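You operate a simulated robot arm through the tools that you are given. There is no shell and no other tool. Be economical: measure what you need, move in short steps, check, and stop when the job is done.

You are at the controls of a simulated robot arm. One attempt, no reset.

TASK
Take the orange panel from the top of the blue bench and put it on the top of the blue table. Then take the grey sack and put it on the blue ribbed sheet. Then press the gauge zero button two times. Then stack the 3 m/min blue card from the top of the checking table on top of the 6 m/min blue card. Keep to this order. Set down upright: orange panel, grey sack.

Only the result counts: the job must be done as asked and must still hold three seconds after the hand-in. Knocking over, shifting, dropping, spilling or breaking anything else fails it. Flat cloth is picked up by pressing the open fingertips on it (5 to 10 N) and closing them slowly along it; thin cloth reads only 2 to 8 mm in the jaws.

THE ROBOT
A 6-joint arm with a two-finger gripper on a trunk, on a base that drives. Base frame: it is fixed to the floor where the robot stands at the start and does not move with it; the origin is under the middle of the robot, x ahead of it, y to its left, z up; the surface under the hand at the start is at about z = 800. Readings come in mm, degrees, newtons and seconds.
It reaches about 1298 mm from its shoulder. Its first joint turns from -149.0 to 149.0 degrees. Places, roughly: blue card [-5250, -3250, 750]; blue ribbed sheet (40x28x2 cm) [900, 0, 800]; gauge zero button [600, -600, 800]; grey sack (10x11x12 cm) [800, -300, 800]; orange panel (4x10x8 cm) [500, 100, 800]; top of the blue table [600, 1400, 500]. Payload 1.57 kg.
The TCP is the grasp point between the finger pads, 21 mm short of the fingertips. In the tool frame z runs along the fingers and y along their closing line. Largest opening 70 mm; the body of the gripper starts 50 mm behind the TCP.
Orientation is that of the tool frame in the base frame, as a unit quaternion [x, y, z, w]. With the fingers straight down and closing along the base's y, the tool's x points along the base's -x, its y along +y and its z along -z.

THE INTERFACE
- The arm moves only by the tool play_rows. Its argument "targets" is a list of rows, each an object of numbers (a shift or turn left out is 0, a gripper value left out holds the last): "dx", "dy", "dz": the shift along the tool's x, y, z in cm; "rx", "ry", "rz": the turn, a rotation vector about the tool's x, y, z in degrees; "grip": the finger opening in cm, from 0 to 7. In form: [{"dx": .., "dy": .., "dz": .., "rx": .., "ry": .., "rz": .., "grip": ..}, ...]. A call has 1 to 8 rows; each row shifts and turns the commanded pose from where the row before left it, along the tool's axes as they then stand. Each row takes 0.2 s and may step no farther than 50 mm and 8.6 degrees from the row before; otherwise, or with a gripper value out of range, the whole call is refused. A pose out of reach is approached as far as the arm can. The call stops where the force on the tool passes 40 N (or 10 N more than at its start, if that is more) or the arm is blocked; 0.2 s more then pass. Each finger halts on what it meets, pressing with about 25 N; the grip force reading is that of the motor and also rises with nothing between the fingers. The clock runs only during rows and for 0.2 s after the last one: add rows that do not move to give the fingers time. It gives the time, the measured TCP pose, the force on the tool (base axes), the opening and the grip force at its end, in the units of the frame above (readings bear some noise), with the torque about the TCP (base axes, N m) and any sound that the robot's microphone picked up, and new pictures: "pictures" is both (left out), scene, wrist or none.
- Cameras (640 x 400 px; columns grow to the right, rows downward): "scene" is now at [29.3, 184.7, 1743.1]; the picture's right is [-0.09, -1.00, 0.00], its down [-0.78, 0.07, -0.63] and it looks along [0.62, -0.06, -0.78] (base axes); focal length 256 px, centre (320, 200). "wrist" rides on the gripper at [79, 4, -81] in the tool frame; the picture's right is [-0.05, 1.00, 0.00], its down [-0.67, -0.04, -0.74] and it looks along [-0.74, -0.04, 0.67] (tool axes); focal length 256 px, centre (320, 200).
- raise_lower(by): slides the trunk up (or, below 0, down) by that many mm; the arm and the scene camera ride with it, the base frame stays. It gives what a move gives, with no picture.
- drive_base(legs): drives the robot by 1 to 6 legs, each [ahead, turn to the left] in mm and degrees, along the robot's own axes; the way and the turn of a leg run together, so that a leg with both is an arc; at most 1500 mm and 180 degrees a leg. The arm and the cameras ride along, it lands a little off, and it stops where it bumps. It gives what a move gives, and a new picture of the scene camera.
- pan_tilt(pan, tilt): turns the head with the scene camera to pan (to the left, within 155 degrees either way) and tilt (down, from -29 to 69), counted from straight ahead of the robot. It gives what a move gives, and a new picture of the scene camera.
- point_at(camera, pixels): there is no depth. For up to 12 entries [column, row, z] of the newest picture of that camera ("zoom" is the newest enlarged one), the place [x, y] in the base frame at which the ray of that pixel passes the height z, good to about 2 mm. It takes no simulated time.
- enlarge(camera, box): a new picture of the part [left, top, right, bottom] of that camera's present view, enlarged. It takes no simulated time.
- sign_off(): hands the job in; it is judged then, once.

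Go step by step. Measure first, check grasps and placings, and put right what went wrong. The budget is 110 turns and 260 pictures, counting those below and the enlarged ones. Unless the task says otherwise, let go and move clear before handing in, and close with one line.

The tools are called after "Emit:" as name(argument=value, ...) on one line, values as JSON. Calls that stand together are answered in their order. play_rows: Moves the arm, as the interface text tells. Its arguments: {"type":"object","properties":{"targets":{"type":"array","items":{"type":"object","properties":{"dx":{"type":"number"},"dy":{"type":"number"},"dz":{"type":"number"},"rx":{"type":"number"},"ry":{"type":"number"},"rz":{"type":"number"},"grip":{"type":"number"}}}},"pictures":{"type":"string","enum":["both","scene","wrist","none"]}},"required":["targets"]} The other tools are called the same way: raise_lower (by) slides the trunk up or down; drive_base (legs) drives the base; pan_tilt (pan, tilt) turns the head that bears the scene camera; point_at (camera, pixels) gives the place at which the rays of pixels pass given heights; enlarge (camera, box) takes an enlarged picture of a part of a camera's view; sign_off () hands the job in.

At the start:

```text
clock: 0.0
position: [689.1, -7.0, 1084.1]
orientation: [0.007, 1.0, 0.0, 0.0]
contact_force: [-0.7, 0.1, 0.1]
ft_torque: [0.02, -0.02, 0.0]
width: 70.0
gripper_force: 0.1
trunk travel left (down, up): [-765.0, 205.0]
robot x, y, heading: [0.9, 19.2, 0.0]
head pan, tilt: [-5.3, 51.2]
```

scene: 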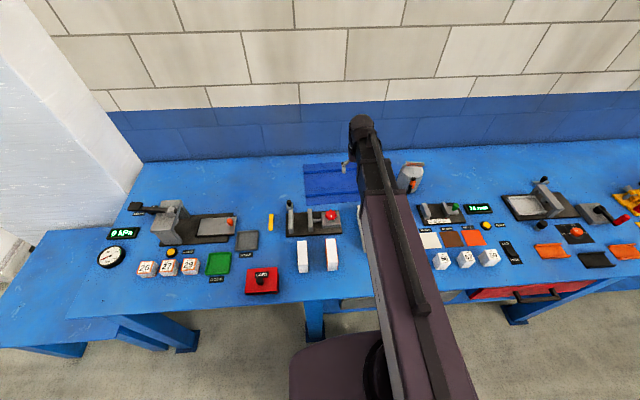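
wrist: 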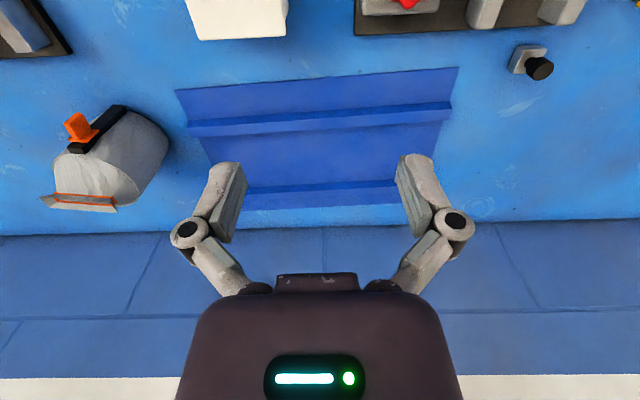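

The scene shows a blue bench with two white-looking upright boxes near (303,255) and (332,253), and the sack near (408,178). I enlarge the scene to find each item.

Emit:
enlarge(camera="scene", box=[100, 150, 360, 312])

Emit:
enlarge(camera="scene", box=[380, 150, 640, 312])

```text
2.46 times, centred on (230, 231) of scene
```

zoom: 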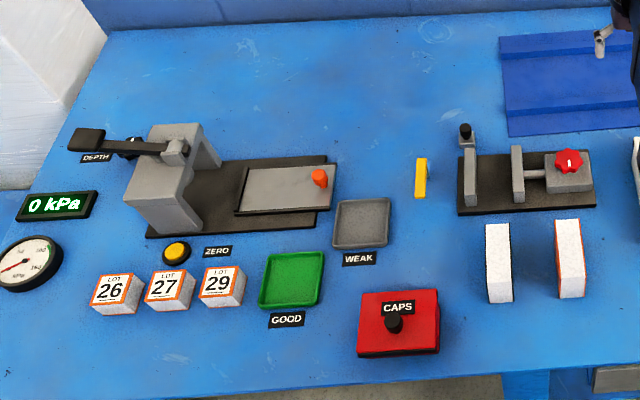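

```text
2.46 times, centred on (510, 231) of scene
```

zoom: 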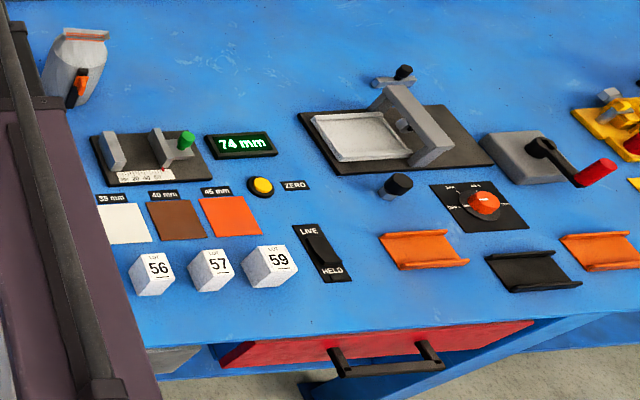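

Emit:
enlarge(camera="scene", box=[280, 225, 360, 275])

Emit:
point_at(camera="scene", pixels=[[302, 273, 800], [332, 271, 800], [303, 241, 880], [332, 239, 880], [486, 226, 800], [172, 253, 800], [408, 190, 800], [306, 165, 800], [360, 163, 800], [310, 205, 800]])

```text
8.00 times, centred on (320, 250) of scene
```

zoom: 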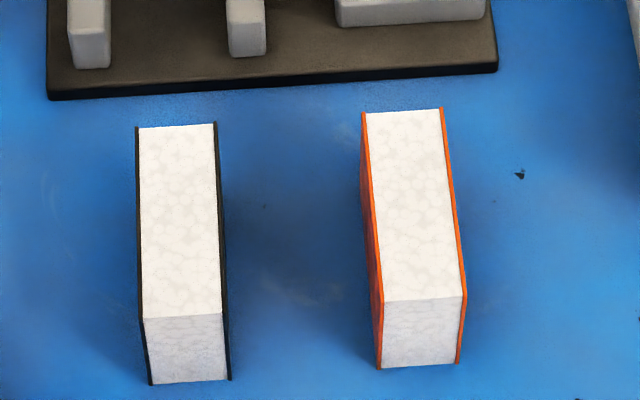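

```text
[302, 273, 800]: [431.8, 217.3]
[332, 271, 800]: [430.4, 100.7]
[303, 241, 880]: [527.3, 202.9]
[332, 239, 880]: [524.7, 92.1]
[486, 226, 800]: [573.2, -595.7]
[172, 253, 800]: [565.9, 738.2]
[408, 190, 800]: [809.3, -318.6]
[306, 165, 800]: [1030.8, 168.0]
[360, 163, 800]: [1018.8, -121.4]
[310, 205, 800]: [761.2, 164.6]
```

The orange-skinned panel is the right box, in this zoom corners near (362,113), (444,108), (466,295), (378,303). I measure its corners.

Emit:
point_at(camera="zoom", pixels=[[362, 113, 880], [444, 108, 880], [466, 295, 880], [377, 303, 880], [380, 370, 800], [459, 363, 800], [137, 127, 880], [215, 123, 880], [150, 384, 800], [230, 380, 800]])

Emit:
pan_tilt(pan=60, tilt=40)

```text
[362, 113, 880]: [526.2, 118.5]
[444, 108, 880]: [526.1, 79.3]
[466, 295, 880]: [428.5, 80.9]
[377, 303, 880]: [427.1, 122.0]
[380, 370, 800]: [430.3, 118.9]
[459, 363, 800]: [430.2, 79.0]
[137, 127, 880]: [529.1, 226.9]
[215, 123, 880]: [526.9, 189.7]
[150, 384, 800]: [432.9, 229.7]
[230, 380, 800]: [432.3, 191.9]
```

```text
clock: 1.4
position: [689.3, -6.1, 1084.6]
orientation: [0.006, 1.0, 0.0, 0.0]
contact_force: [-0.9, -0.3, 0.0]
ft_torque: [0.01, 0.01, 0.02]
width: 70.0
gripper_force: 0.1
trunk travel left (down, up): [-765.0, 205.0]
robot x, y, heading: [-0.2, 19.2, 0.1]
head pan, tilt: [60.0, 40.0]
```

scene: 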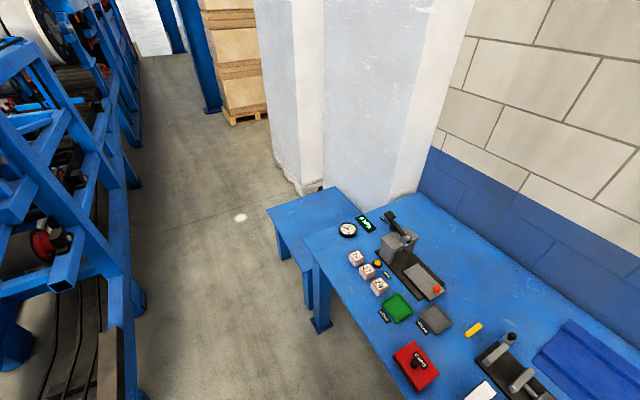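

Emit:
enlarge(camera="scene", box=[240, 160, 400, 340])

Emit:
point_at(camera="scene", pixels=[[267, 208, 500], [334, 187, 500], [305, 270, 500], [285, 230, 500], [302, 235, 800], [390, 400, 0], [320, 333, 0]])

```text
2.22 times, centred on (320, 250) of scene
```

zoom: 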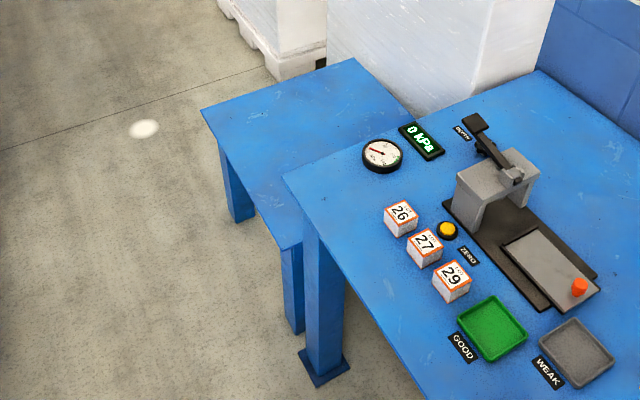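

```text
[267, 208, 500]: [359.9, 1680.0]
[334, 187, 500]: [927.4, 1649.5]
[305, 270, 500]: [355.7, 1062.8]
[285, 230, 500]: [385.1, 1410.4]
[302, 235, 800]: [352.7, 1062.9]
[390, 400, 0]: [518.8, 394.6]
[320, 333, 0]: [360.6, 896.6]
```

Panel centre is about (478, 99.5), top at 880. I move above it, holding height.

Emit:
play_rows(targets=[{"dx": 4.22, "dy": 2.12, "grip": 7}, {"dx": 4.22, "dy": 2.12}, {"dx": 4.22, "dy": 2.12}, {"dx": 4.22, "dy": 2.12}, {"dx": 4.22, "dy": 2.12}, {"dz": 4}, {"dz": 4}, {}])

```text
clock: 3.2
position: [529.6, 111.1, 1084.2]
orientation: [0.006, 1.0, 0.0, 0.001]
contact_force: [-0.7, 0.4, 0.1]
ft_torque: [-0.02, 0.02, 0.03]
width: 70.0
gripper_force: 0.1
out of reach, approached as far as the arm can: row 4, 5, 6, 7
trunk travel left (down, up): [-765.0, 205.0]
robot x, y, heading: [0.5, 17.9, -0.1]
head pan, tilt: [60.0, 40.0]
```

scene: 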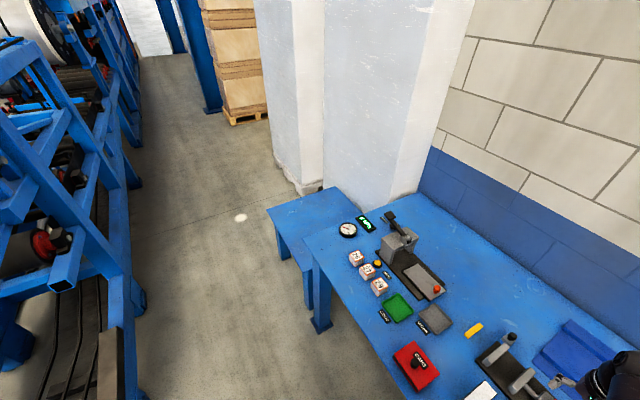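
wrist: 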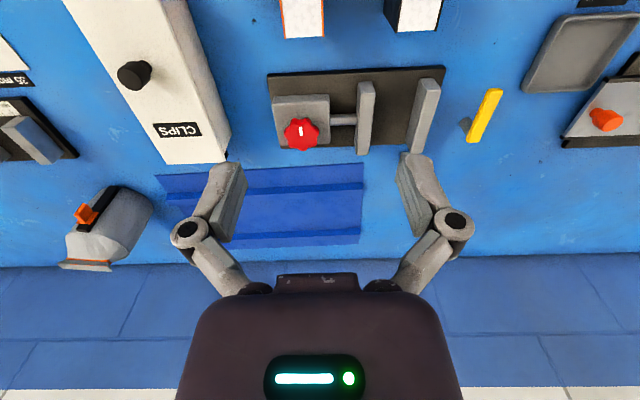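

The arm cannot fold closer than about 530 mm, so I back the base off 200 mm.

Emit:
drive_base(legs=[[-200, 0]])

Emit:
pan_tilt(pan=0, tilt=51)

```text
clock: 5.0
position: [328.5, 109.9, 1084.9]
orientation: [0.008, 1.0, 0.0, 0.0]
contact_force: [-0.4, 0.4, 0.7]
ft_torque: [-0.04, -0.03, 0.01]
width: 70.0
gripper_force: 0.2
trunk travel left (down, up): [-765.0, 205.0]
robot x, y, heading: [-198.6, 19.2, -0.0]
head pan, tilt: [60.0, 40.0]
```

scene: 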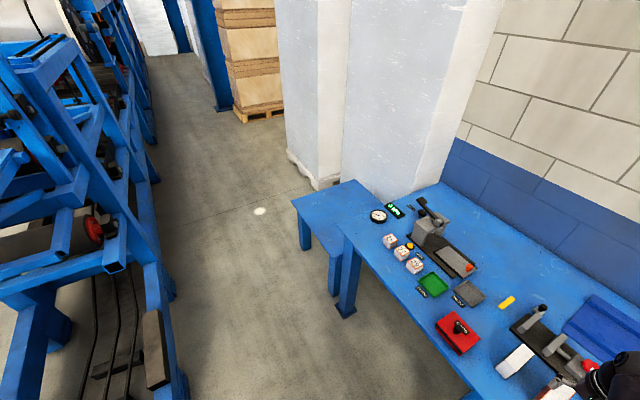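

```text
clock: 6.3
position: [328.0, 108.7, 1084.0]
orientation: [0.008, 1.0, -0.001, -0.001]
contact_force: [-0.3, 0.0, -0.2]
ft_torque: [0.01, 0.02, 0.02]
width: 69.8
gripper_force: 0.1
trunk travel left (down, up): [-765.0, 205.0]
robot x, y, heading: [-198.9, 19.3, -0.3]
head pan, tilt: [0.0, 51.0]
```

scene: 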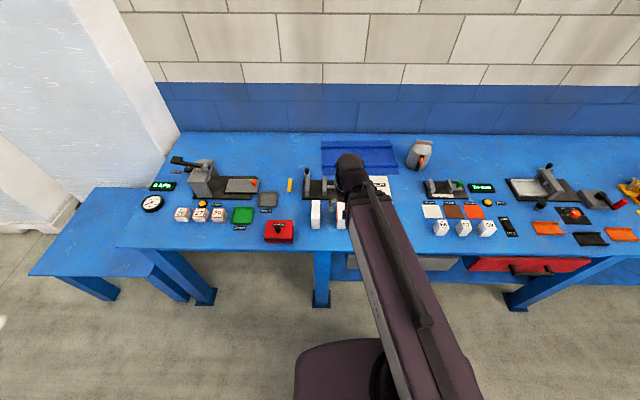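

Moving over the panel and part way down.

Emit:
play_rows(targets=[{"dx": -3.75, "dy": -0.25}, {"dx": -3.75, "dy": -0.25}, {"dx": -3.75, "dy": -0.25}, {"dx": -3.75, "dy": -0.2}, {"dz": 4}, {"dz": 4}, {"dz": 3}, {}])

```text
clock: 8.1
position: [479.0, 98.6, 1084.2]
orientation: [0.007, 1.0, 0.0, 0.0]
contact_force: [0.1, 0.5, -0.3]
ft_torque: [-0.03, -0.01, 0.0]
width: 70.0
gripper_force: 0.0
out of reach, approached as far as the arm can: row 5, 6, 7
trunk travel left (down, up): [-765.0, 205.0]
robot x, y, heading: [-197.1, 21.9, -0.4]
head pan, tilt: [0.0, 51.0]
```

scene: 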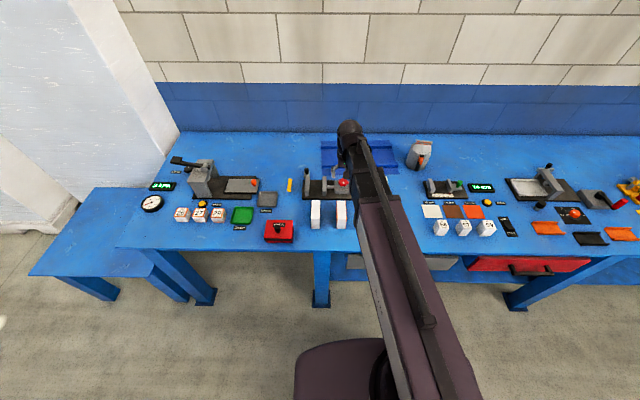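
wrist: 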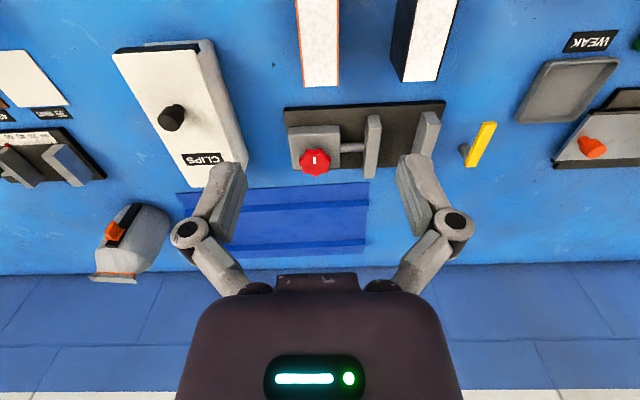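

The arm can't go lower here at this trunk height, so I lower it by the trunk. First the alignment: the panel is between the fingers in y; I lower 130 mm and check.

Emit:
raise_lower(by=-130)

Emit:
play_rows(targets=[{}])

```text
clock: 9.7
position: [479.6, 98.1, 954.1]
orientation: [0.007, 1.0, -0.001, 0.001]
contact_force: [0.0, 0.3, 0.7]
ft_torque: [0.0, 0.02, 0.05]
width: 70.2
gripper_force: 0.1
trunk travel left (down, up): [-635.0, 335.0]
robot x, y, heading: [-199.8, 21.4, -0.2]
head pan, tilt: [0.0, 51.0]
```

```text
clock: 10.1
position: [479.6, 97.9, 954.3]
orientation: [0.008, 1.0, 0.0, 0.0]
contact_force: [-0.2, -0.2, -0.4]
ft_torque: [0.02, 0.01, 0.0]
width: 70.1
gripper_force: 0.1
trunk travel left (down, up): [-635.0, 335.0]
robot x, y, heading: [-200.1, 18.8, -0.3]
head pan, tilt: [0.0, 51.0]
```

scene: 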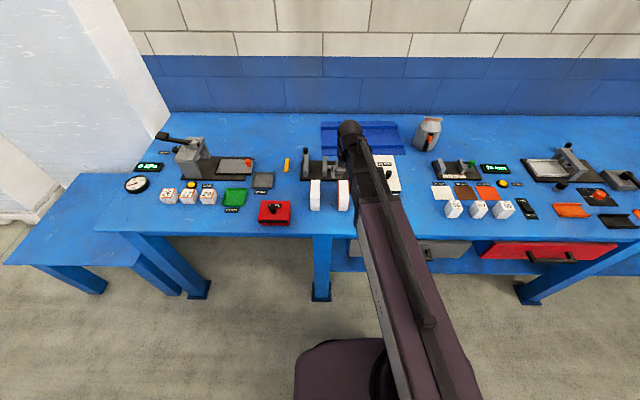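
wrist: 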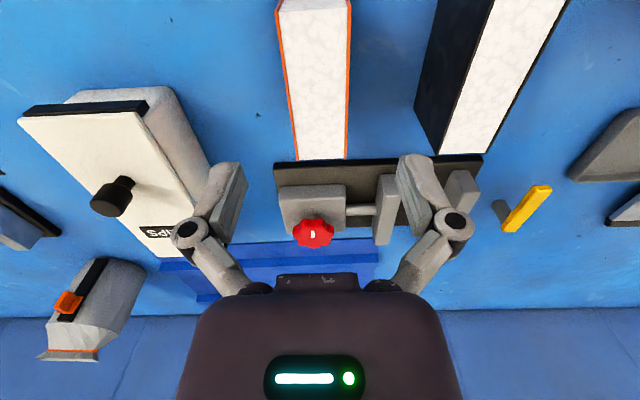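

Emit:
raise_lower(by=-104)

Emit:
play_rows(targets=[{"grip": 3.5}, {"grip": 3.5}, {"grip": 3.5}])

```text
clock: 11.4
position: [479.3, 98.2, 850.2]
orientation: [0.007, 1.0, 0.0, 0.001]
contact_force: [0.0, 0.5, -0.1]
ft_torque: [0.0, 0.02, -0.01]
width: 70.1
gripper_force: 0.1
trunk travel left (down, up): [-531.0, 439.0]
robot x, y, heading: [-202.4, 15.9, 0.0]
head pan, tilt: [0.0, 51.0]
```

```text
clock: 12.2
position: [479.0, 97.8, 851.0]
orientation: [0.008, 1.0, 0.0, 0.0]
contact_force: [0.1, -0.7, 5.5]
ft_torque: [0.01, 0.03, -0.01]
width: 39.4
gripper_force: 24.5
trunk travel left (down, up): [-531.0, 439.0]
robot x, y, heading: [-202.3, 14.0, -0.1]
head pan, tilt: [0.0, 51.0]
```

scene: 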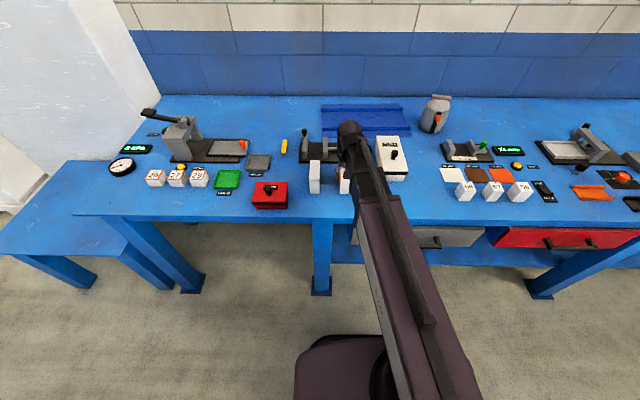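
wrist: 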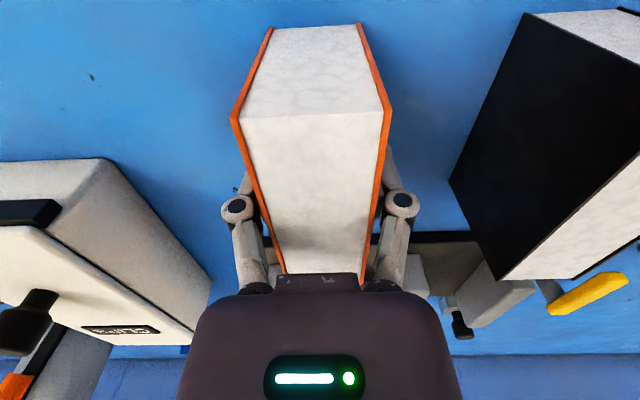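

Panel held at 39.4 mm. I lift with the trunk and look left to plan the drive.

Emit:
raise_lower(by=234)

Emit:
pan_tilt(pan=75, tilt=30)

```text
clock: 14.7
position: [479.2, 97.6, 1083.4]
orientation: [0.008, 1.0, 0.0, 0.0]
contact_force: [0.1, 0.2, -0.7]
ft_torque: [-0.01, 0.0, 0.01]
width: 39.2
gripper_force: 24.7
trunk travel left (down, up): [-765.0, 205.0]
robot x, y, heading: [-200.5, 18.9, -0.2]
head pan, tilt: [0.0, 51.0]
```

```text
clock: 16.1
position: [480.1, 97.2, 1084.4]
orientation: [0.008, 1.0, 0.0, 0.0]
contact_force: [0.0, -0.5, -1.1]
ft_torque: [0.0, 0.02, 0.02]
width: 39.4
gripper_force: 25.1
trunk travel left (down, up): [-765.0, 205.0]
robot x, y, heading: [-204.3, 17.1, -0.4]
head pan, tilt: [75.0, 30.0]
```

scene: 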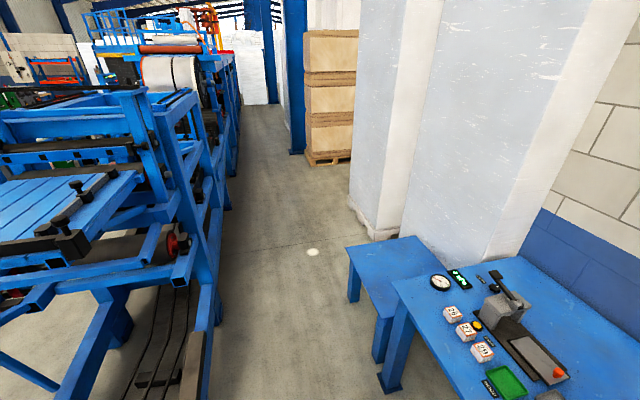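

Emit:
point_at(camera="scene", pixels=[[205, 370, 0], [222, 300, 0], [225, 210, 0], [313, 251, 0], [375, 240, 0], [348, 205, 0], [310, 165, 0], [384, 390, 0], [346, 247, 500], [437, 237, 500], [404, 232, 500], [350, 300, 0]])

```text
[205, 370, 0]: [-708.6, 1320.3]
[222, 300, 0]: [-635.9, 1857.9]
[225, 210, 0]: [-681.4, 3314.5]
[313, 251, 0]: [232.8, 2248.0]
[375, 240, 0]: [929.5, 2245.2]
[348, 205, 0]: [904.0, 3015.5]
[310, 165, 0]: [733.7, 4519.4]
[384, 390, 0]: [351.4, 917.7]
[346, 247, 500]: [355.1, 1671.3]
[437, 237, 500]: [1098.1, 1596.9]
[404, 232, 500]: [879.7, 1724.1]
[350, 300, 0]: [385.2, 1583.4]
```

The aisle is clear between x≈-680 and 350 around y 0–2200. I turn left 90° first, then drive 1270, then turn back.

Emit:
drive_base(legs=[[0, 90], [1270, 0]])

```text
clock: 29.7
position: [-303.6, 1972.1, 1082.7]
orientation: [0.708, -0.706, 0.0, 0.0]
contact_force: [-0.3, 0.0, -0.4]
ft_torque: [0.0, 0.01, -0.04]
width: 39.3
gripper_force: 25.0
trunk travel left (down, up): [-765.0, 205.0]
robot x, y, heading: [-212.1, 1295.0, 91.1]
head pan, tilt: [75.0, 30.0]
```

scene: 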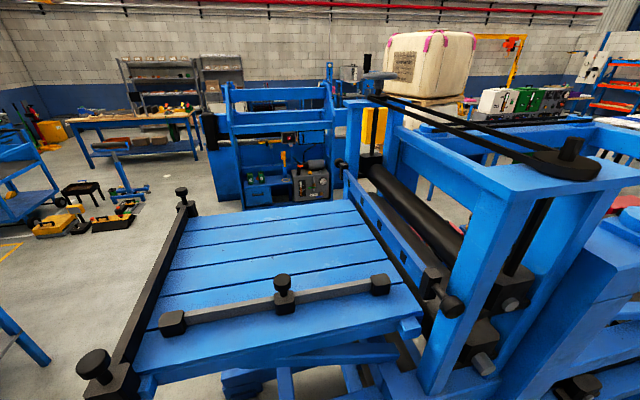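

Emit:
drive_base(legs=[[0, -91]])

Emit:
pan_tilt(pan=0, tilt=51)

```text
clock: 35.8
position: [465.9, 1380.9, 1084.4]
orientation: [0.002, 1.0, 0.0, 0.0]
contact_force: [-1.0, -1.2, -1.2]
ft_torque: [0.01, 0.01, -0.01]
width: 39.1
gripper_force: 24.8
trunk travel left (down, up): [-765.0, 205.0]
robot x, y, heading: [-216.3, 1273.5, 1.2]
head pan, tilt: [75.0, 30.0]
```

scene: 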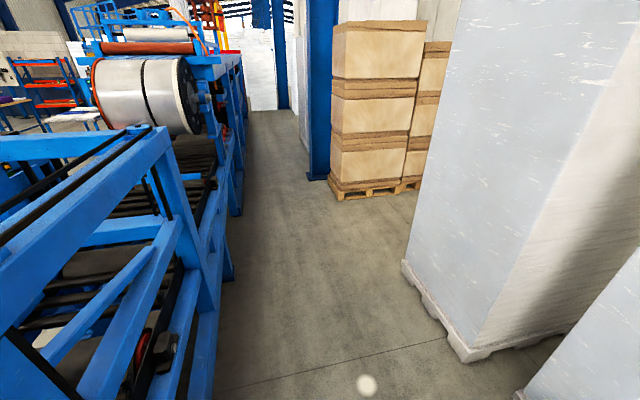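

```text
clock: 37.3
position: [465.5, 1379.6, 1084.6]
orientation: [0.003, 1.0, 0.0, 0.001]
contact_force: [0.7, 0.5, -1.0]
ft_torque: [-0.01, -0.05, -0.02]
width: 39.4
gripper_force: 25.0
trunk travel left (down, up): [-765.0, 205.0]
robot x, y, heading: [-210.2, 1272.3, 1.1]
head pan, tilt: [0.0, 51.0]
```

scene: 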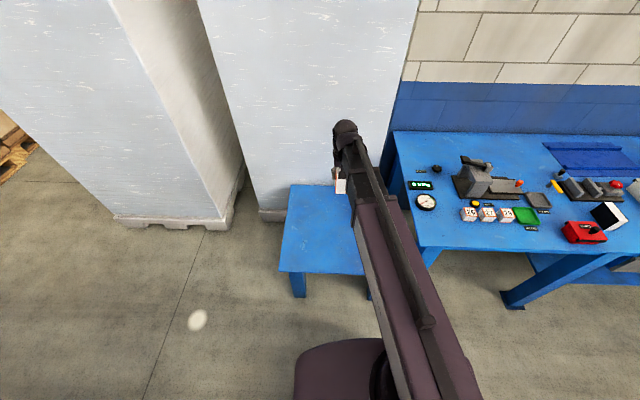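

The black panel at (607,215) looks odd; I enlarge to check that it still stands, and measure the table top.

Emit:
enlarge(camera="scene", box=[540, 170, 640, 260])

Emit:
point_at(camera="scene", pixels=[[279, 271, 500], [292, 185, 500], [364, 275, 500], [340, 190, 500]])

Emit:
play_rows(targets=[{"dx": -4.5}, {}])

```text
4.44 times, centred on (590, 215) of scene
```

zoom: 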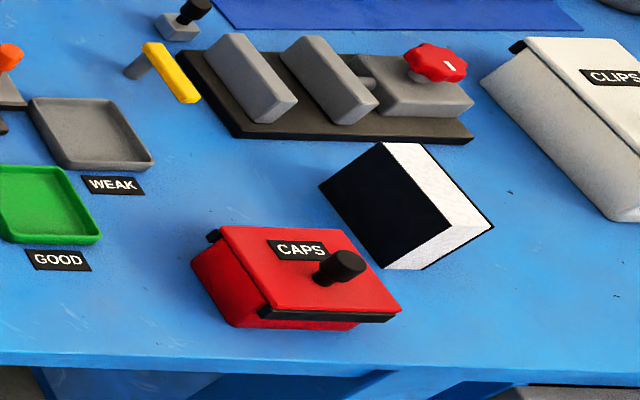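

```text
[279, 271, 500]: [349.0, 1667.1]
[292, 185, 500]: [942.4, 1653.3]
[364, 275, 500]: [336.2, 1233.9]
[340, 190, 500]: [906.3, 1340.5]
```

```text
clock: 37.9
position: [508.5, 1378.6, 1083.7]
orientation: [0.002, 1.0, 0.0, -0.001]
contact_force: [0.8, -0.2, -0.7]
ft_torque: [0.0, 0.01, 0.01]
width: 39.2
gripper_force: 25.3
trunk travel left (down, up): [-765.0, 205.0]
robot x, y, heading: [-211.8, 1265.6, 1.2]
head pan, tilt: [0.0, 51.0]
```

scene: 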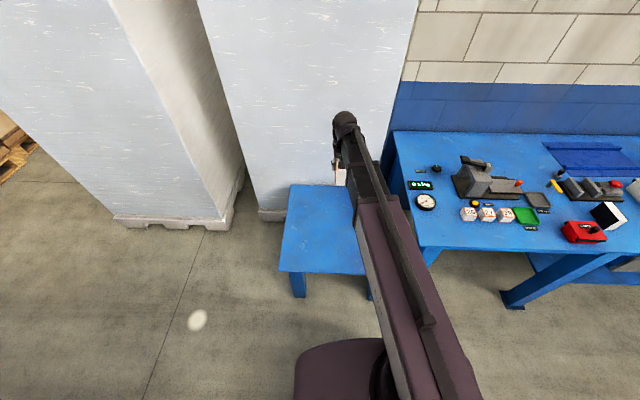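
wrist: 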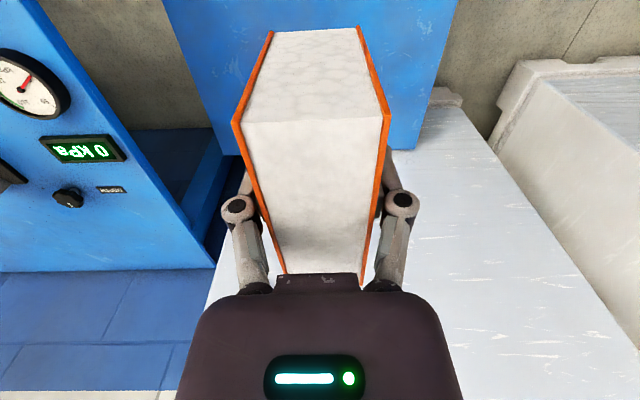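

The black panel stands fine. I lower the trunk toward the table in stages.

Emit:
raise_lower(by=-480)

Emit:
play_rows(targets=[{}])

```text
refused: -480 is not a number from -400 to 400
```

```text
clock: 38.3
position: [509.5, 1380.1, 1085.0]
orientation: [0.003, 1.0, 0.0, 0.0]
contact_force: [0.1, 0.3, -1.5]
ft_torque: [0.05, 0.02, -0.02]
width: 39.4
gripper_force: 24.9
trunk travel left (down, up): [-765.0, 205.0]
robot x, y, heading: [-212.1, 1269.6, 1.3]
head pan, tilt: [0.0, 51.0]
```

scene: 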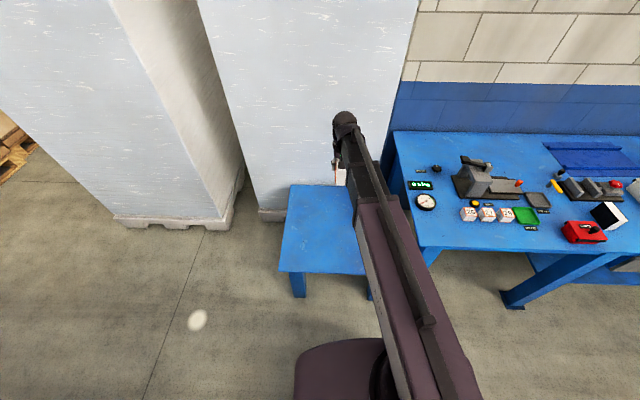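
wrist: 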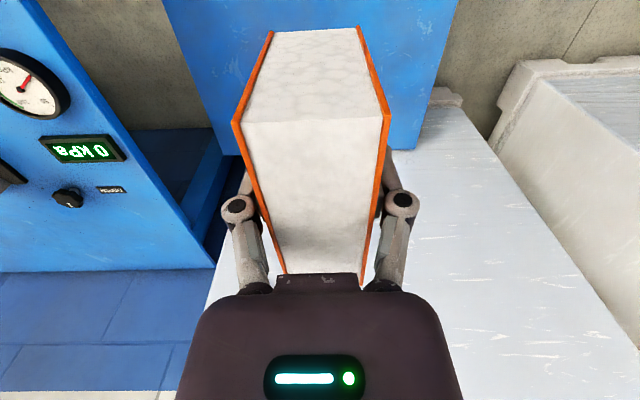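

Emit:
raise_lower(by=-380)

Emit:
raise_lower(by=-120)

Emit:
play_rows(targets=[{}])

```text
clock: 42.0
position: [510.0, 1379.2, 703.5]
orientation: [0.002, 1.0, -0.001, 0.0]
contact_force: [0.3, -0.8, -0.6]
ft_torque: [0.02, 0.02, 0.03]
width: 39.3
gripper_force: 25.5
trunk travel left (down, up): [-385.0, 585.0]
robot x, y, heading: [-214.1, 1272.2, 1.3]
head pan, tilt: [0.0, 51.0]
```

```text
clock: 43.5
position: [510.1, 1379.5, 583.7]
orientation: [0.002, 1.0, 0.0, 0.0]
contact_force: [-0.1, -0.2, -1.1]
ft_torque: [0.02, -0.01, 0.01]
width: 39.5
gripper_force: 25.0
trunk travel left (down, up): [-265.0, 705.0]
robot x, y, heading: [-210.9, 1274.8, 0.9]
head pan, tilt: [0.0, 51.0]
```

```text
clock: 43.9
position: [510.1, 1380.1, 584.1]
orientation: [0.003, 1.0, 0.0, 0.0]
contact_force: [0.1, -0.1, -0.1]
ft_torque: [-0.01, -0.01, -0.01]
width: 39.2
gripper_force: 24.6
trunk travel left (down, up): [-265.0, 705.0]
robot x, y, heading: [-211.9, 1271.2, 1.2]
head pan, tilt: [0.0, 51.0]
```

scene: 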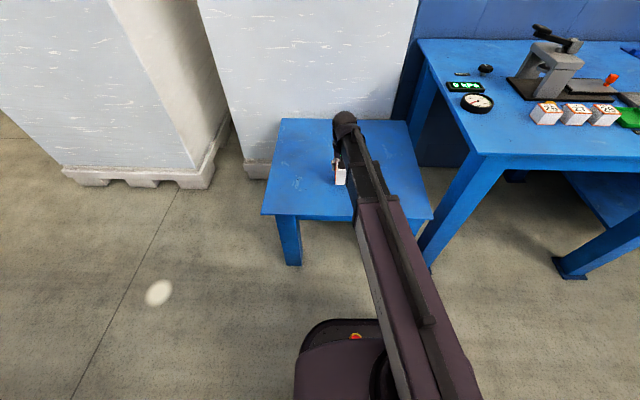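
wrist: 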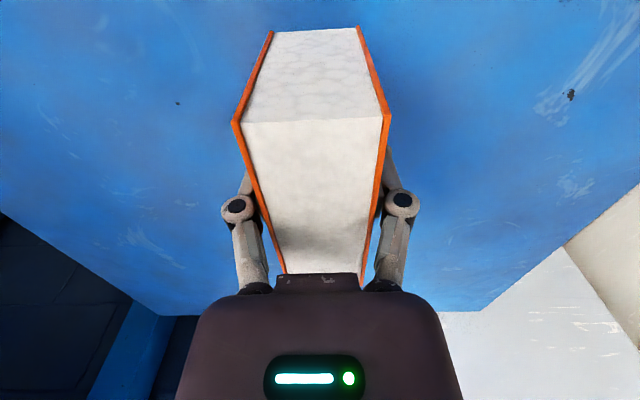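

Emit:
raise_lower(by=-30)

Emit:
raise_lower(by=-3)

```text
clock: 44.6
position: [509.4, 1380.0, 554.1]
orientation: [0.003, 1.0, 0.0, 0.0]
contact_force: [0.0, -0.8, -1.3]
ft_torque: [-0.02, 0.01, 0.04]
width: 39.3
gripper_force: 25.1
trunk travel left (down, up): [-235.0, 735.0]
robot x, y, heading: [-210.7, 1269.9, 1.1]
head pan, tilt: [0.0, 51.0]
```

```text
clock: 45.1
position: [509.1, 1380.0, 550.1]
orientation: [0.003, 1.0, 0.0, 0.001]
contact_force: [0.4, -0.4, -1.9]
ft_torque: [0.0, 0.01, -0.01]
width: 39.4
gripper_force: 24.8
trunk travel left (down, up): [-232.0, 738.0]
robot x, y, heading: [-214.0, 1270.3, 1.2]
head pan, tilt: [0.0, 51.0]
```

Emit:
raise_lower(by=-2)

Emit:
play_rows(targets=[{}], pictures="wrist")

```text
clock: 45.7
position: [510.0, 1378.7, 550.2]
orientation: [0.002, 1.0, 0.001, 0.001]
contact_force: [2.5, 0.3, 15.9]
ft_torque: [0.03, -0.08, 0.01]
width: 39.6
gripper_force: 24.9
trunk travel left (down, up): [-230.0, 740.0]
robot x, y, heading: [-215.2, 1273.9, 1.3]
head pan, tilt: [0.0, 51.0]
```

```text
clock: 46.1
position: [508.9, 1380.1, 549.8]
orientation: [0.002, 1.0, 0.001, 0.001]
contact_force: [4.0, -0.1, 14.6]
ft_torque: [0.0, -0.13, -0.03]
width: 39.6
gripper_force: 24.9
trunk travel left (down, up): [-230.0, 740.0]
robot x, y, heading: [-213.8, 1268.9, 1.0]
head pan, tilt: [0.0, 51.0]
```

wrist: 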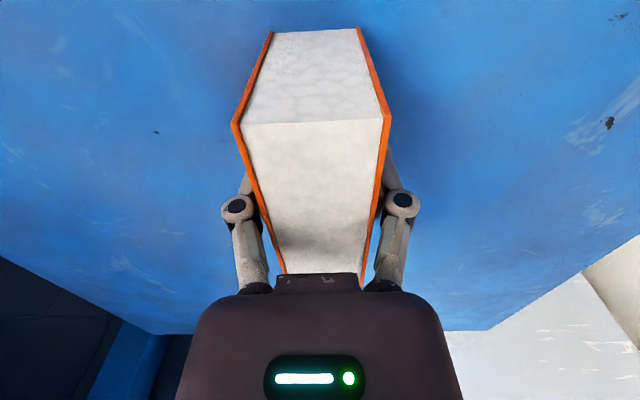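

Contact at 15 N: the panel rests on the table. I open the fingers and lift off with the trunk.

Emit:
play_rows(targets=[{"grip": 5.0}, {"grip": 6.0}, {"grip": 7}, {}], pictures="none")

Emit:
raise_lower(by=130)

Emit:
play_rows(targets=[{}])

```text
clock: 47.1
position: [509.5, 1380.3, 548.8]
orientation: [0.003, 1.0, 0.001, 0.0]
contact_force: [-0.5, -0.1, -0.8]
ft_torque: [-0.01, 0.04, 0.01]
width: 70.1
gripper_force: 0.1
trunk travel left (down, up): [-230.0, 740.0]
robot x, y, heading: [-213.2, 1269.4, 1.2]
head pan, tilt: [0.0, 51.0]
```

```text
clock: 48.6
position: [509.9, 1379.0, 679.4]
orientation: [0.002, 1.0, 0.0, 0.001]
contact_force: [0.0, -0.4, 0.1]
ft_torque: [0.02, 0.03, 0.01]
width: 69.9
gripper_force: 0.1
trunk travel left (down, up): [-360.0, 610.0]
robot x, y, heading: [-212.6, 1275.3, 1.3]
head pan, tilt: [0.0, 51.0]
```

```text
clock: 49.0
position: [509.5, 1379.3, 678.4]
orientation: [0.002, 1.0, 0.0, -0.001]
contact_force: [-0.7, 0.2, 0.3]
ft_torque: [-0.02, 0.02, -0.01]
width: 70.2
gripper_force: 0.0
trunk travel left (down, up): [-360.0, 610.0]
robot x, y, heading: [-211.7, 1274.6, 1.3]
head pan, tilt: [0.0, 51.0]
```

scene: 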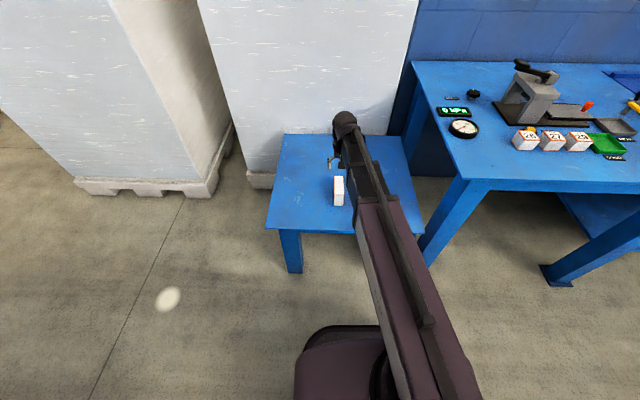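
wrist: 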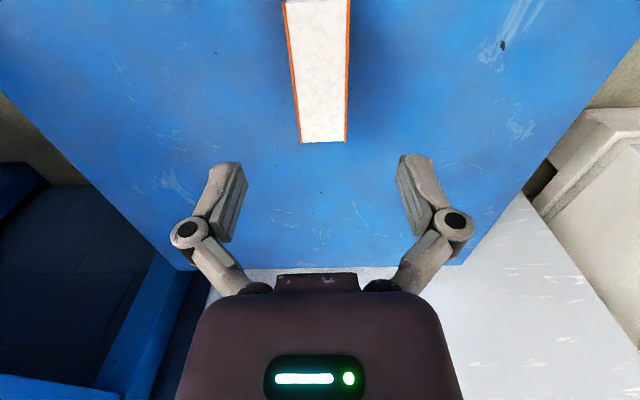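

The panel stands upright on the table. I raise the trunk clear of the bench, then look around before driving back.

Emit:
raise_lower(by=400)

Emit:
pan_tilt(pan=-85, tilt=35)

```text
clock: 52.9
position: [510.8, 1379.4, 1080.0]
orientation: [0.002, 1.0, 0.001, 0.0]
contact_force: [0.8, 0.4, -0.3]
ft_torque: [-0.02, 0.03, 0.0]
width: 70.0
gripper_force: 0.2
trunk travel left (down, up): [-760.0, 210.0]
robot x, y, heading: [-214.6, 1270.3, 1.2]
head pan, tilt: [0.0, 51.0]
```

```text
clock: 54.5
position: [509.0, 1379.2, 1078.8]
orientation: [0.002, 1.0, 0.001, 0.0]
contact_force: [-0.7, 0.0, 0.7]
ft_torque: [-0.01, 0.0, 0.0]
width: 70.0
gripper_force: 0.0
trunk travel left (down, up): [-760.0, 210.0]
robot x, y, heading: [-213.3, 1271.5, 1.0]
head pan, tilt: [-85.0, 35.0]
```

scene: 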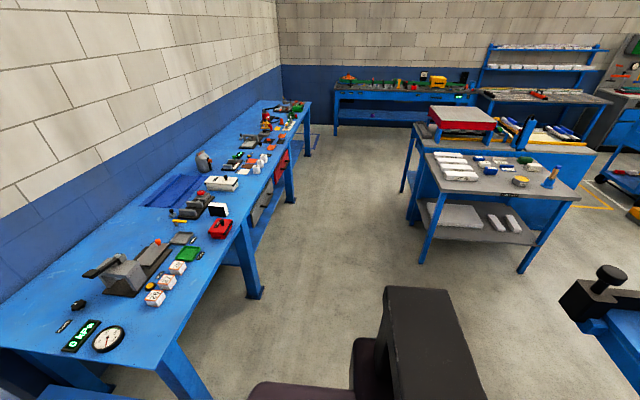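

Emit:
point_at(camera="scene", pixels=[[403, 192, 0], [412, 222, 0], [523, 272, 0], [525, 160, 900], [580, 200, 900], [640, 390, 0], [600, 320, 0]])

Emit:
drive_base(legs=[[0, 88.9], [-1430, 0]])

```text
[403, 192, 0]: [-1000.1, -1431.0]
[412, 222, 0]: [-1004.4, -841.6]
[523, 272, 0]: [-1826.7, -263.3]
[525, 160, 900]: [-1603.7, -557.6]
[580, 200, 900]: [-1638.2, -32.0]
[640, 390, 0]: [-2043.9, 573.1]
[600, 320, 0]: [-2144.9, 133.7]
```

```text
clock: 68.9
position: [-300.7, 563.0, 1079.2]
orientation: [-0.699, 0.715, 0.0, -0.001]
contact_force: [0.5, -0.2, 0.2]
ft_torque: [0.01, 0.02, -0.01]
width: 70.1
gripper_force: 0.0
trunk travel left (down, up): [-760.0, 210.0]
robot x, y, heading: [-209.6, -160.7, 90.1]
head pan, tilt: [-85.0, 35.0]
```

scene: 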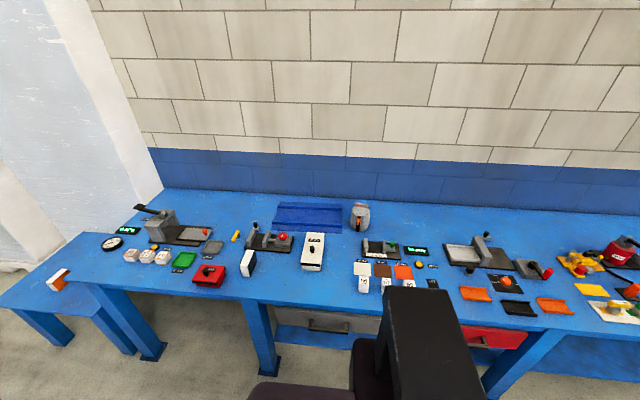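

Emit:
drive_base(legs=[[0, -90.1], [150, 0]])

Emit:
pan_tilt(pan=-15, tilt=48)

Emit:
enlarge(camera="wrist", box=[0, 0, 640, 400])

```text
clock: 76.1
position: [668.5, -78.7, 1079.6]
orientation: [0.017, 1.0, -0.001, -0.001]
contact_force: [0.0, 0.3, -0.2]
ft_torque: [-0.03, 0.05, -0.01]
width: 70.1
gripper_force: 0.0
trunk travel left (down, up): [-760.0, 210.0]
robot x, y, heading: [-58.4, -173.5, -0.2]
head pan, tilt: [-85.0, 35.0]
```

scene: 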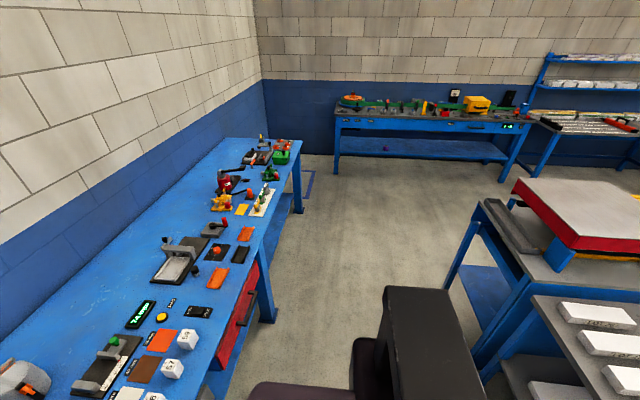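

```text
clock: 77.5
position: [667.7, -77.4, 1079.0]
orientation: [0.016, 1.0, 0.0, 0.0]
contact_force: [-0.5, 0.1, -0.7]
ft_torque: [-0.01, -0.02, 0.01]
width: 70.1
gripper_force: 0.0
trunk travel left (down, up): [-760.0, 210.0]
robot x, y, heading: [-55.7, -175.1, 0.2]
head pan, tilt: [-15.0, 48.0]
```

scene: 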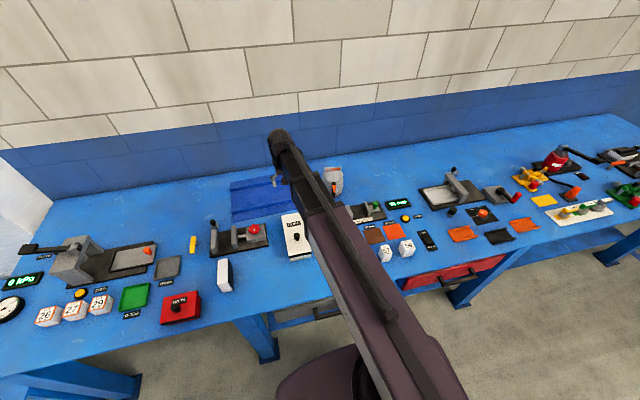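

```text
1.00 times, centred on (320, 200) of wrist (not enlarged: the box is as wide or as high as the picture)
```

zoom: 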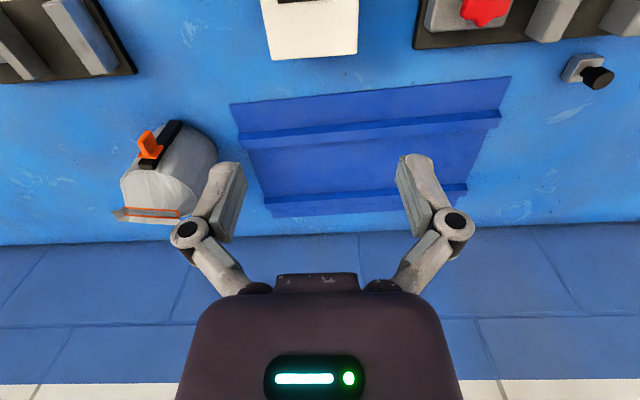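

Emit:
enlarge(camera="wrist", box=[100, 100, 240, 240])

Emit:
enlarge(camera="scene", box=[300, 150, 370, 210])

```text
2.86 times, centred on (170, 170) of wrist
```

zoom: 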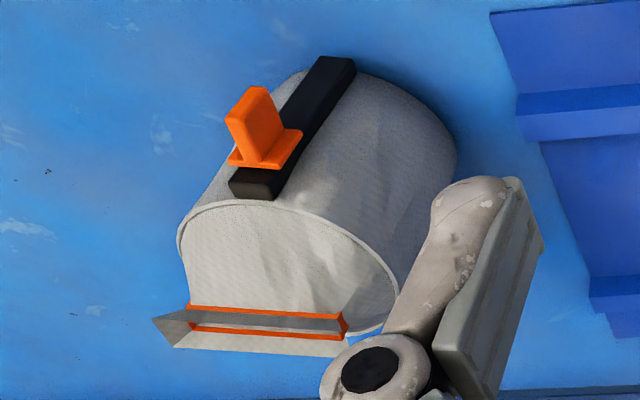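

```text
6.67 times, centred on (335, 180) of scene
```

zoom: 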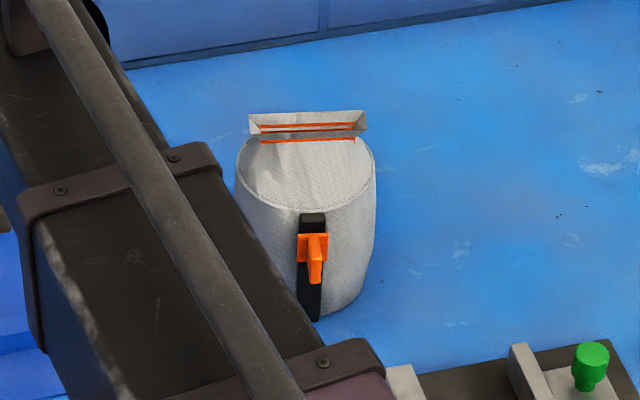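

Emit:
point_at(camera="zoom", pixels=[[250, 115, 920], [366, 113, 920], [258, 140, 920], [356, 136, 920], [320, 318, 800], [365, 282, 800], [375, 165, 880], [237, 165, 880], [312, 212, 880]])

Emit:
play_rows(targets=[{"dx": 1, "dy": -4.8}, {"dx": 1, "dy": -4.8}, {"dx": 1, "dy": -4.8}, {"dx": 1, "dy": -4.8}, {"dx": 1, "dy": -4.8}, {}])

```text
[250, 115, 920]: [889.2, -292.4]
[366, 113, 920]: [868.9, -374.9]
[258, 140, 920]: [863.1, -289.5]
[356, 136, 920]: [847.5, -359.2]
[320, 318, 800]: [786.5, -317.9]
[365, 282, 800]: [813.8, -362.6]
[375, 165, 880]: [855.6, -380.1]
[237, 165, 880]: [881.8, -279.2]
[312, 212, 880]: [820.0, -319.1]
```

```text
clock: 78.9
position: [609.7, -317.4, 1078.2]
orientation: [0.017, 1.0, 0.0, 0.0]
contact_force: [-1.0, -0.4, -0.4]
ft_torque: [0.01, 0.02, 0.03]
width: 69.8
gripper_force: 0.2
trunk travel left (down, up): [-760.0, 210.0]
robot x, y, heading: [-60.8, -176.8, -0.1]
head pan, tilt: [-15.0, 48.0]
```

scene: 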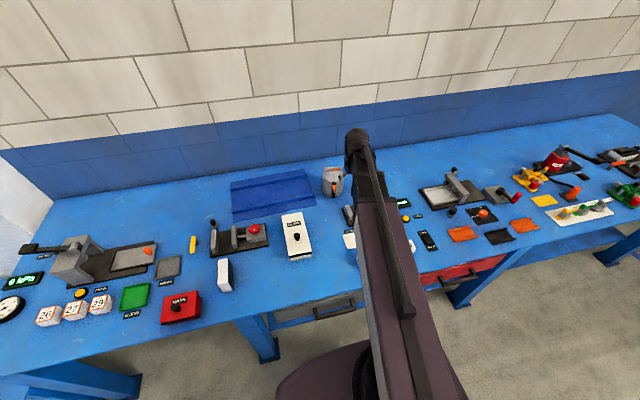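
wrist: 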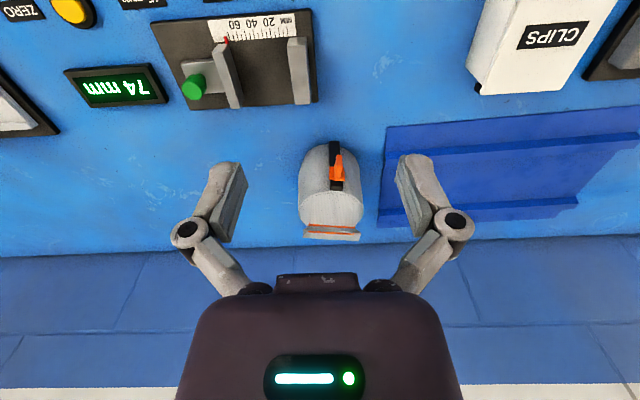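

Emit:
enlarge(camera="wrist", box=[280, 130, 400, 250])

Emit:
enlarge(camera="scene", box=[300, 150, 370, 210])

```text
3.33 times, centred on (340, 190) of wrist
```

zoom: 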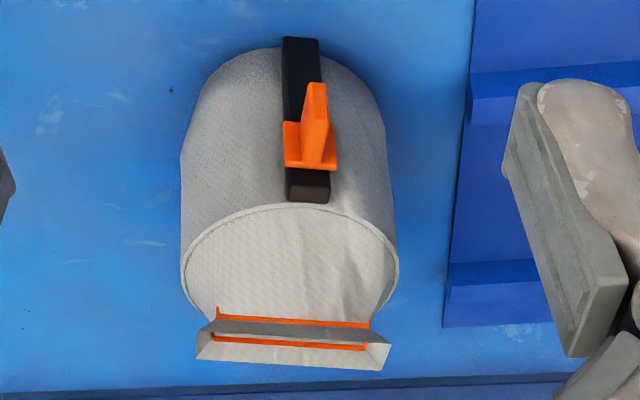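

```text
6.67 times, centred on (335, 180) of scene
```

zoom: 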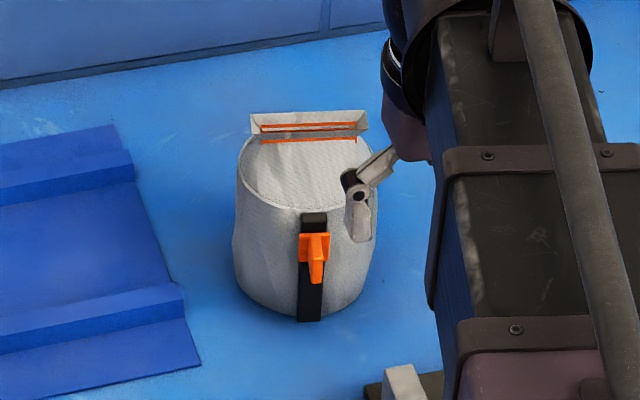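

Emit:
point_at(camera="scene", pixels=[[324.5, 167.25, 900], [324.5, 167.25, 960], [342, 166.8, 900], [342, 166.8, 960], [334, 181.8, 860], [334, 181.8, 920], [333.5, 198, 800], [325.5, 171, 900], [325.5, 171, 960]])

Emit:
point_at(camera="wrist", pixels=[[360.4, 241, 900], [360.4, 241, 960], [303, 237.4, 900], [303, 237.4, 960], [336.7, 188.5, 860], [336.7, 188.5, 920], [334, 142, 800], [355, 227.5, 900], [355, 227.5, 960]])

```text
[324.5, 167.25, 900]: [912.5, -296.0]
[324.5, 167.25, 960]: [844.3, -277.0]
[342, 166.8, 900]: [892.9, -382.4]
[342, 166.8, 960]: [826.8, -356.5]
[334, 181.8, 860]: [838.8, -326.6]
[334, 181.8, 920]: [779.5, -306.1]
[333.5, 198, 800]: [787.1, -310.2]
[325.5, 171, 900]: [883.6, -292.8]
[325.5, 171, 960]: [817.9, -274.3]
```

```text
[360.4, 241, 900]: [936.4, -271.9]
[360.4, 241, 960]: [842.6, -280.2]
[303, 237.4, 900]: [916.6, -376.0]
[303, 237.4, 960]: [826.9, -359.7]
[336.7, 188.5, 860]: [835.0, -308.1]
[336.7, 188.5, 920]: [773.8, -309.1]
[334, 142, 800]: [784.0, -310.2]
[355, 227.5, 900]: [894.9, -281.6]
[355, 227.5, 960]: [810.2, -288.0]
```

Triangulating both views: mouth seam runs (844,-278)→(827,-357) at z≈960, body front at x≈786, rim z≈911. The narrow mouth above the body's middle is the grasp; I turn the tool about 80° so that it closes across it.

Emit:
play_rows(targets=[{"rz": -8.4}, {"rz": -8.4}, {"rz": -8.4}, {"rz": -8.4}, {"rz": -8.4}, {"rz": -8.4}, {"rz": -8.4}, {"rz": -8.4}], pictures="none")

Emit:
play_rows(targets=[{"rz": -6.3}, {"rz": -6.3}, {}])

```text
clock: 80.7
position: [611.0, -317.2, 1078.1]
orientation: [-0.54, 0.841, 0.0, 0.0]
contact_force: [1.1, -0.5, -0.1]
ft_torque: [-0.03, -0.02, -0.02]
width: 70.1
gripper_force: 0.2
trunk travel left (down, up): [-760.0, 210.0]
robot x, y, heading: [-57.9, -173.9, -0.1]
head pan, tilt: [-15.0, 48.0]
```

```text
clock: 81.5
position: [611.4, -316.6, 1079.8]
orientation: [-0.628, 0.778, 0.001, 0.0]
contact_force: [-0.7, 0.5, -0.5]
ft_torque: [0.01, 0.03, -0.01]
width: 69.7
gripper_force: 0.0
trunk travel left (down, up): [-760.0, 210.0]
robot x, y, heading: [-60.3, -175.0, 0.2]
head pan, tilt: [-15.0, 48.0]
```

scene: 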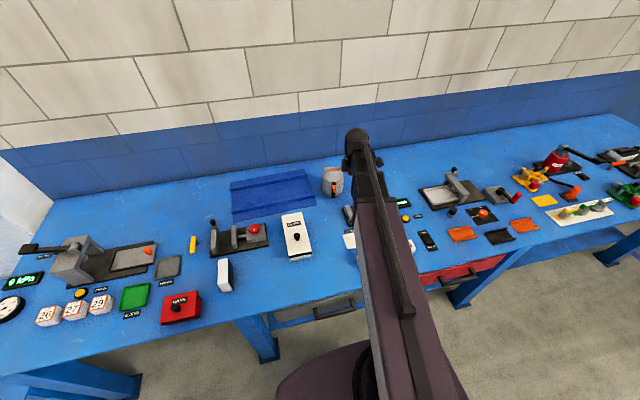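
wrist: 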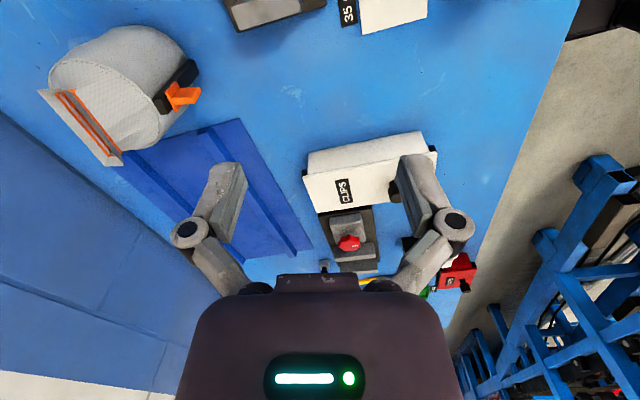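

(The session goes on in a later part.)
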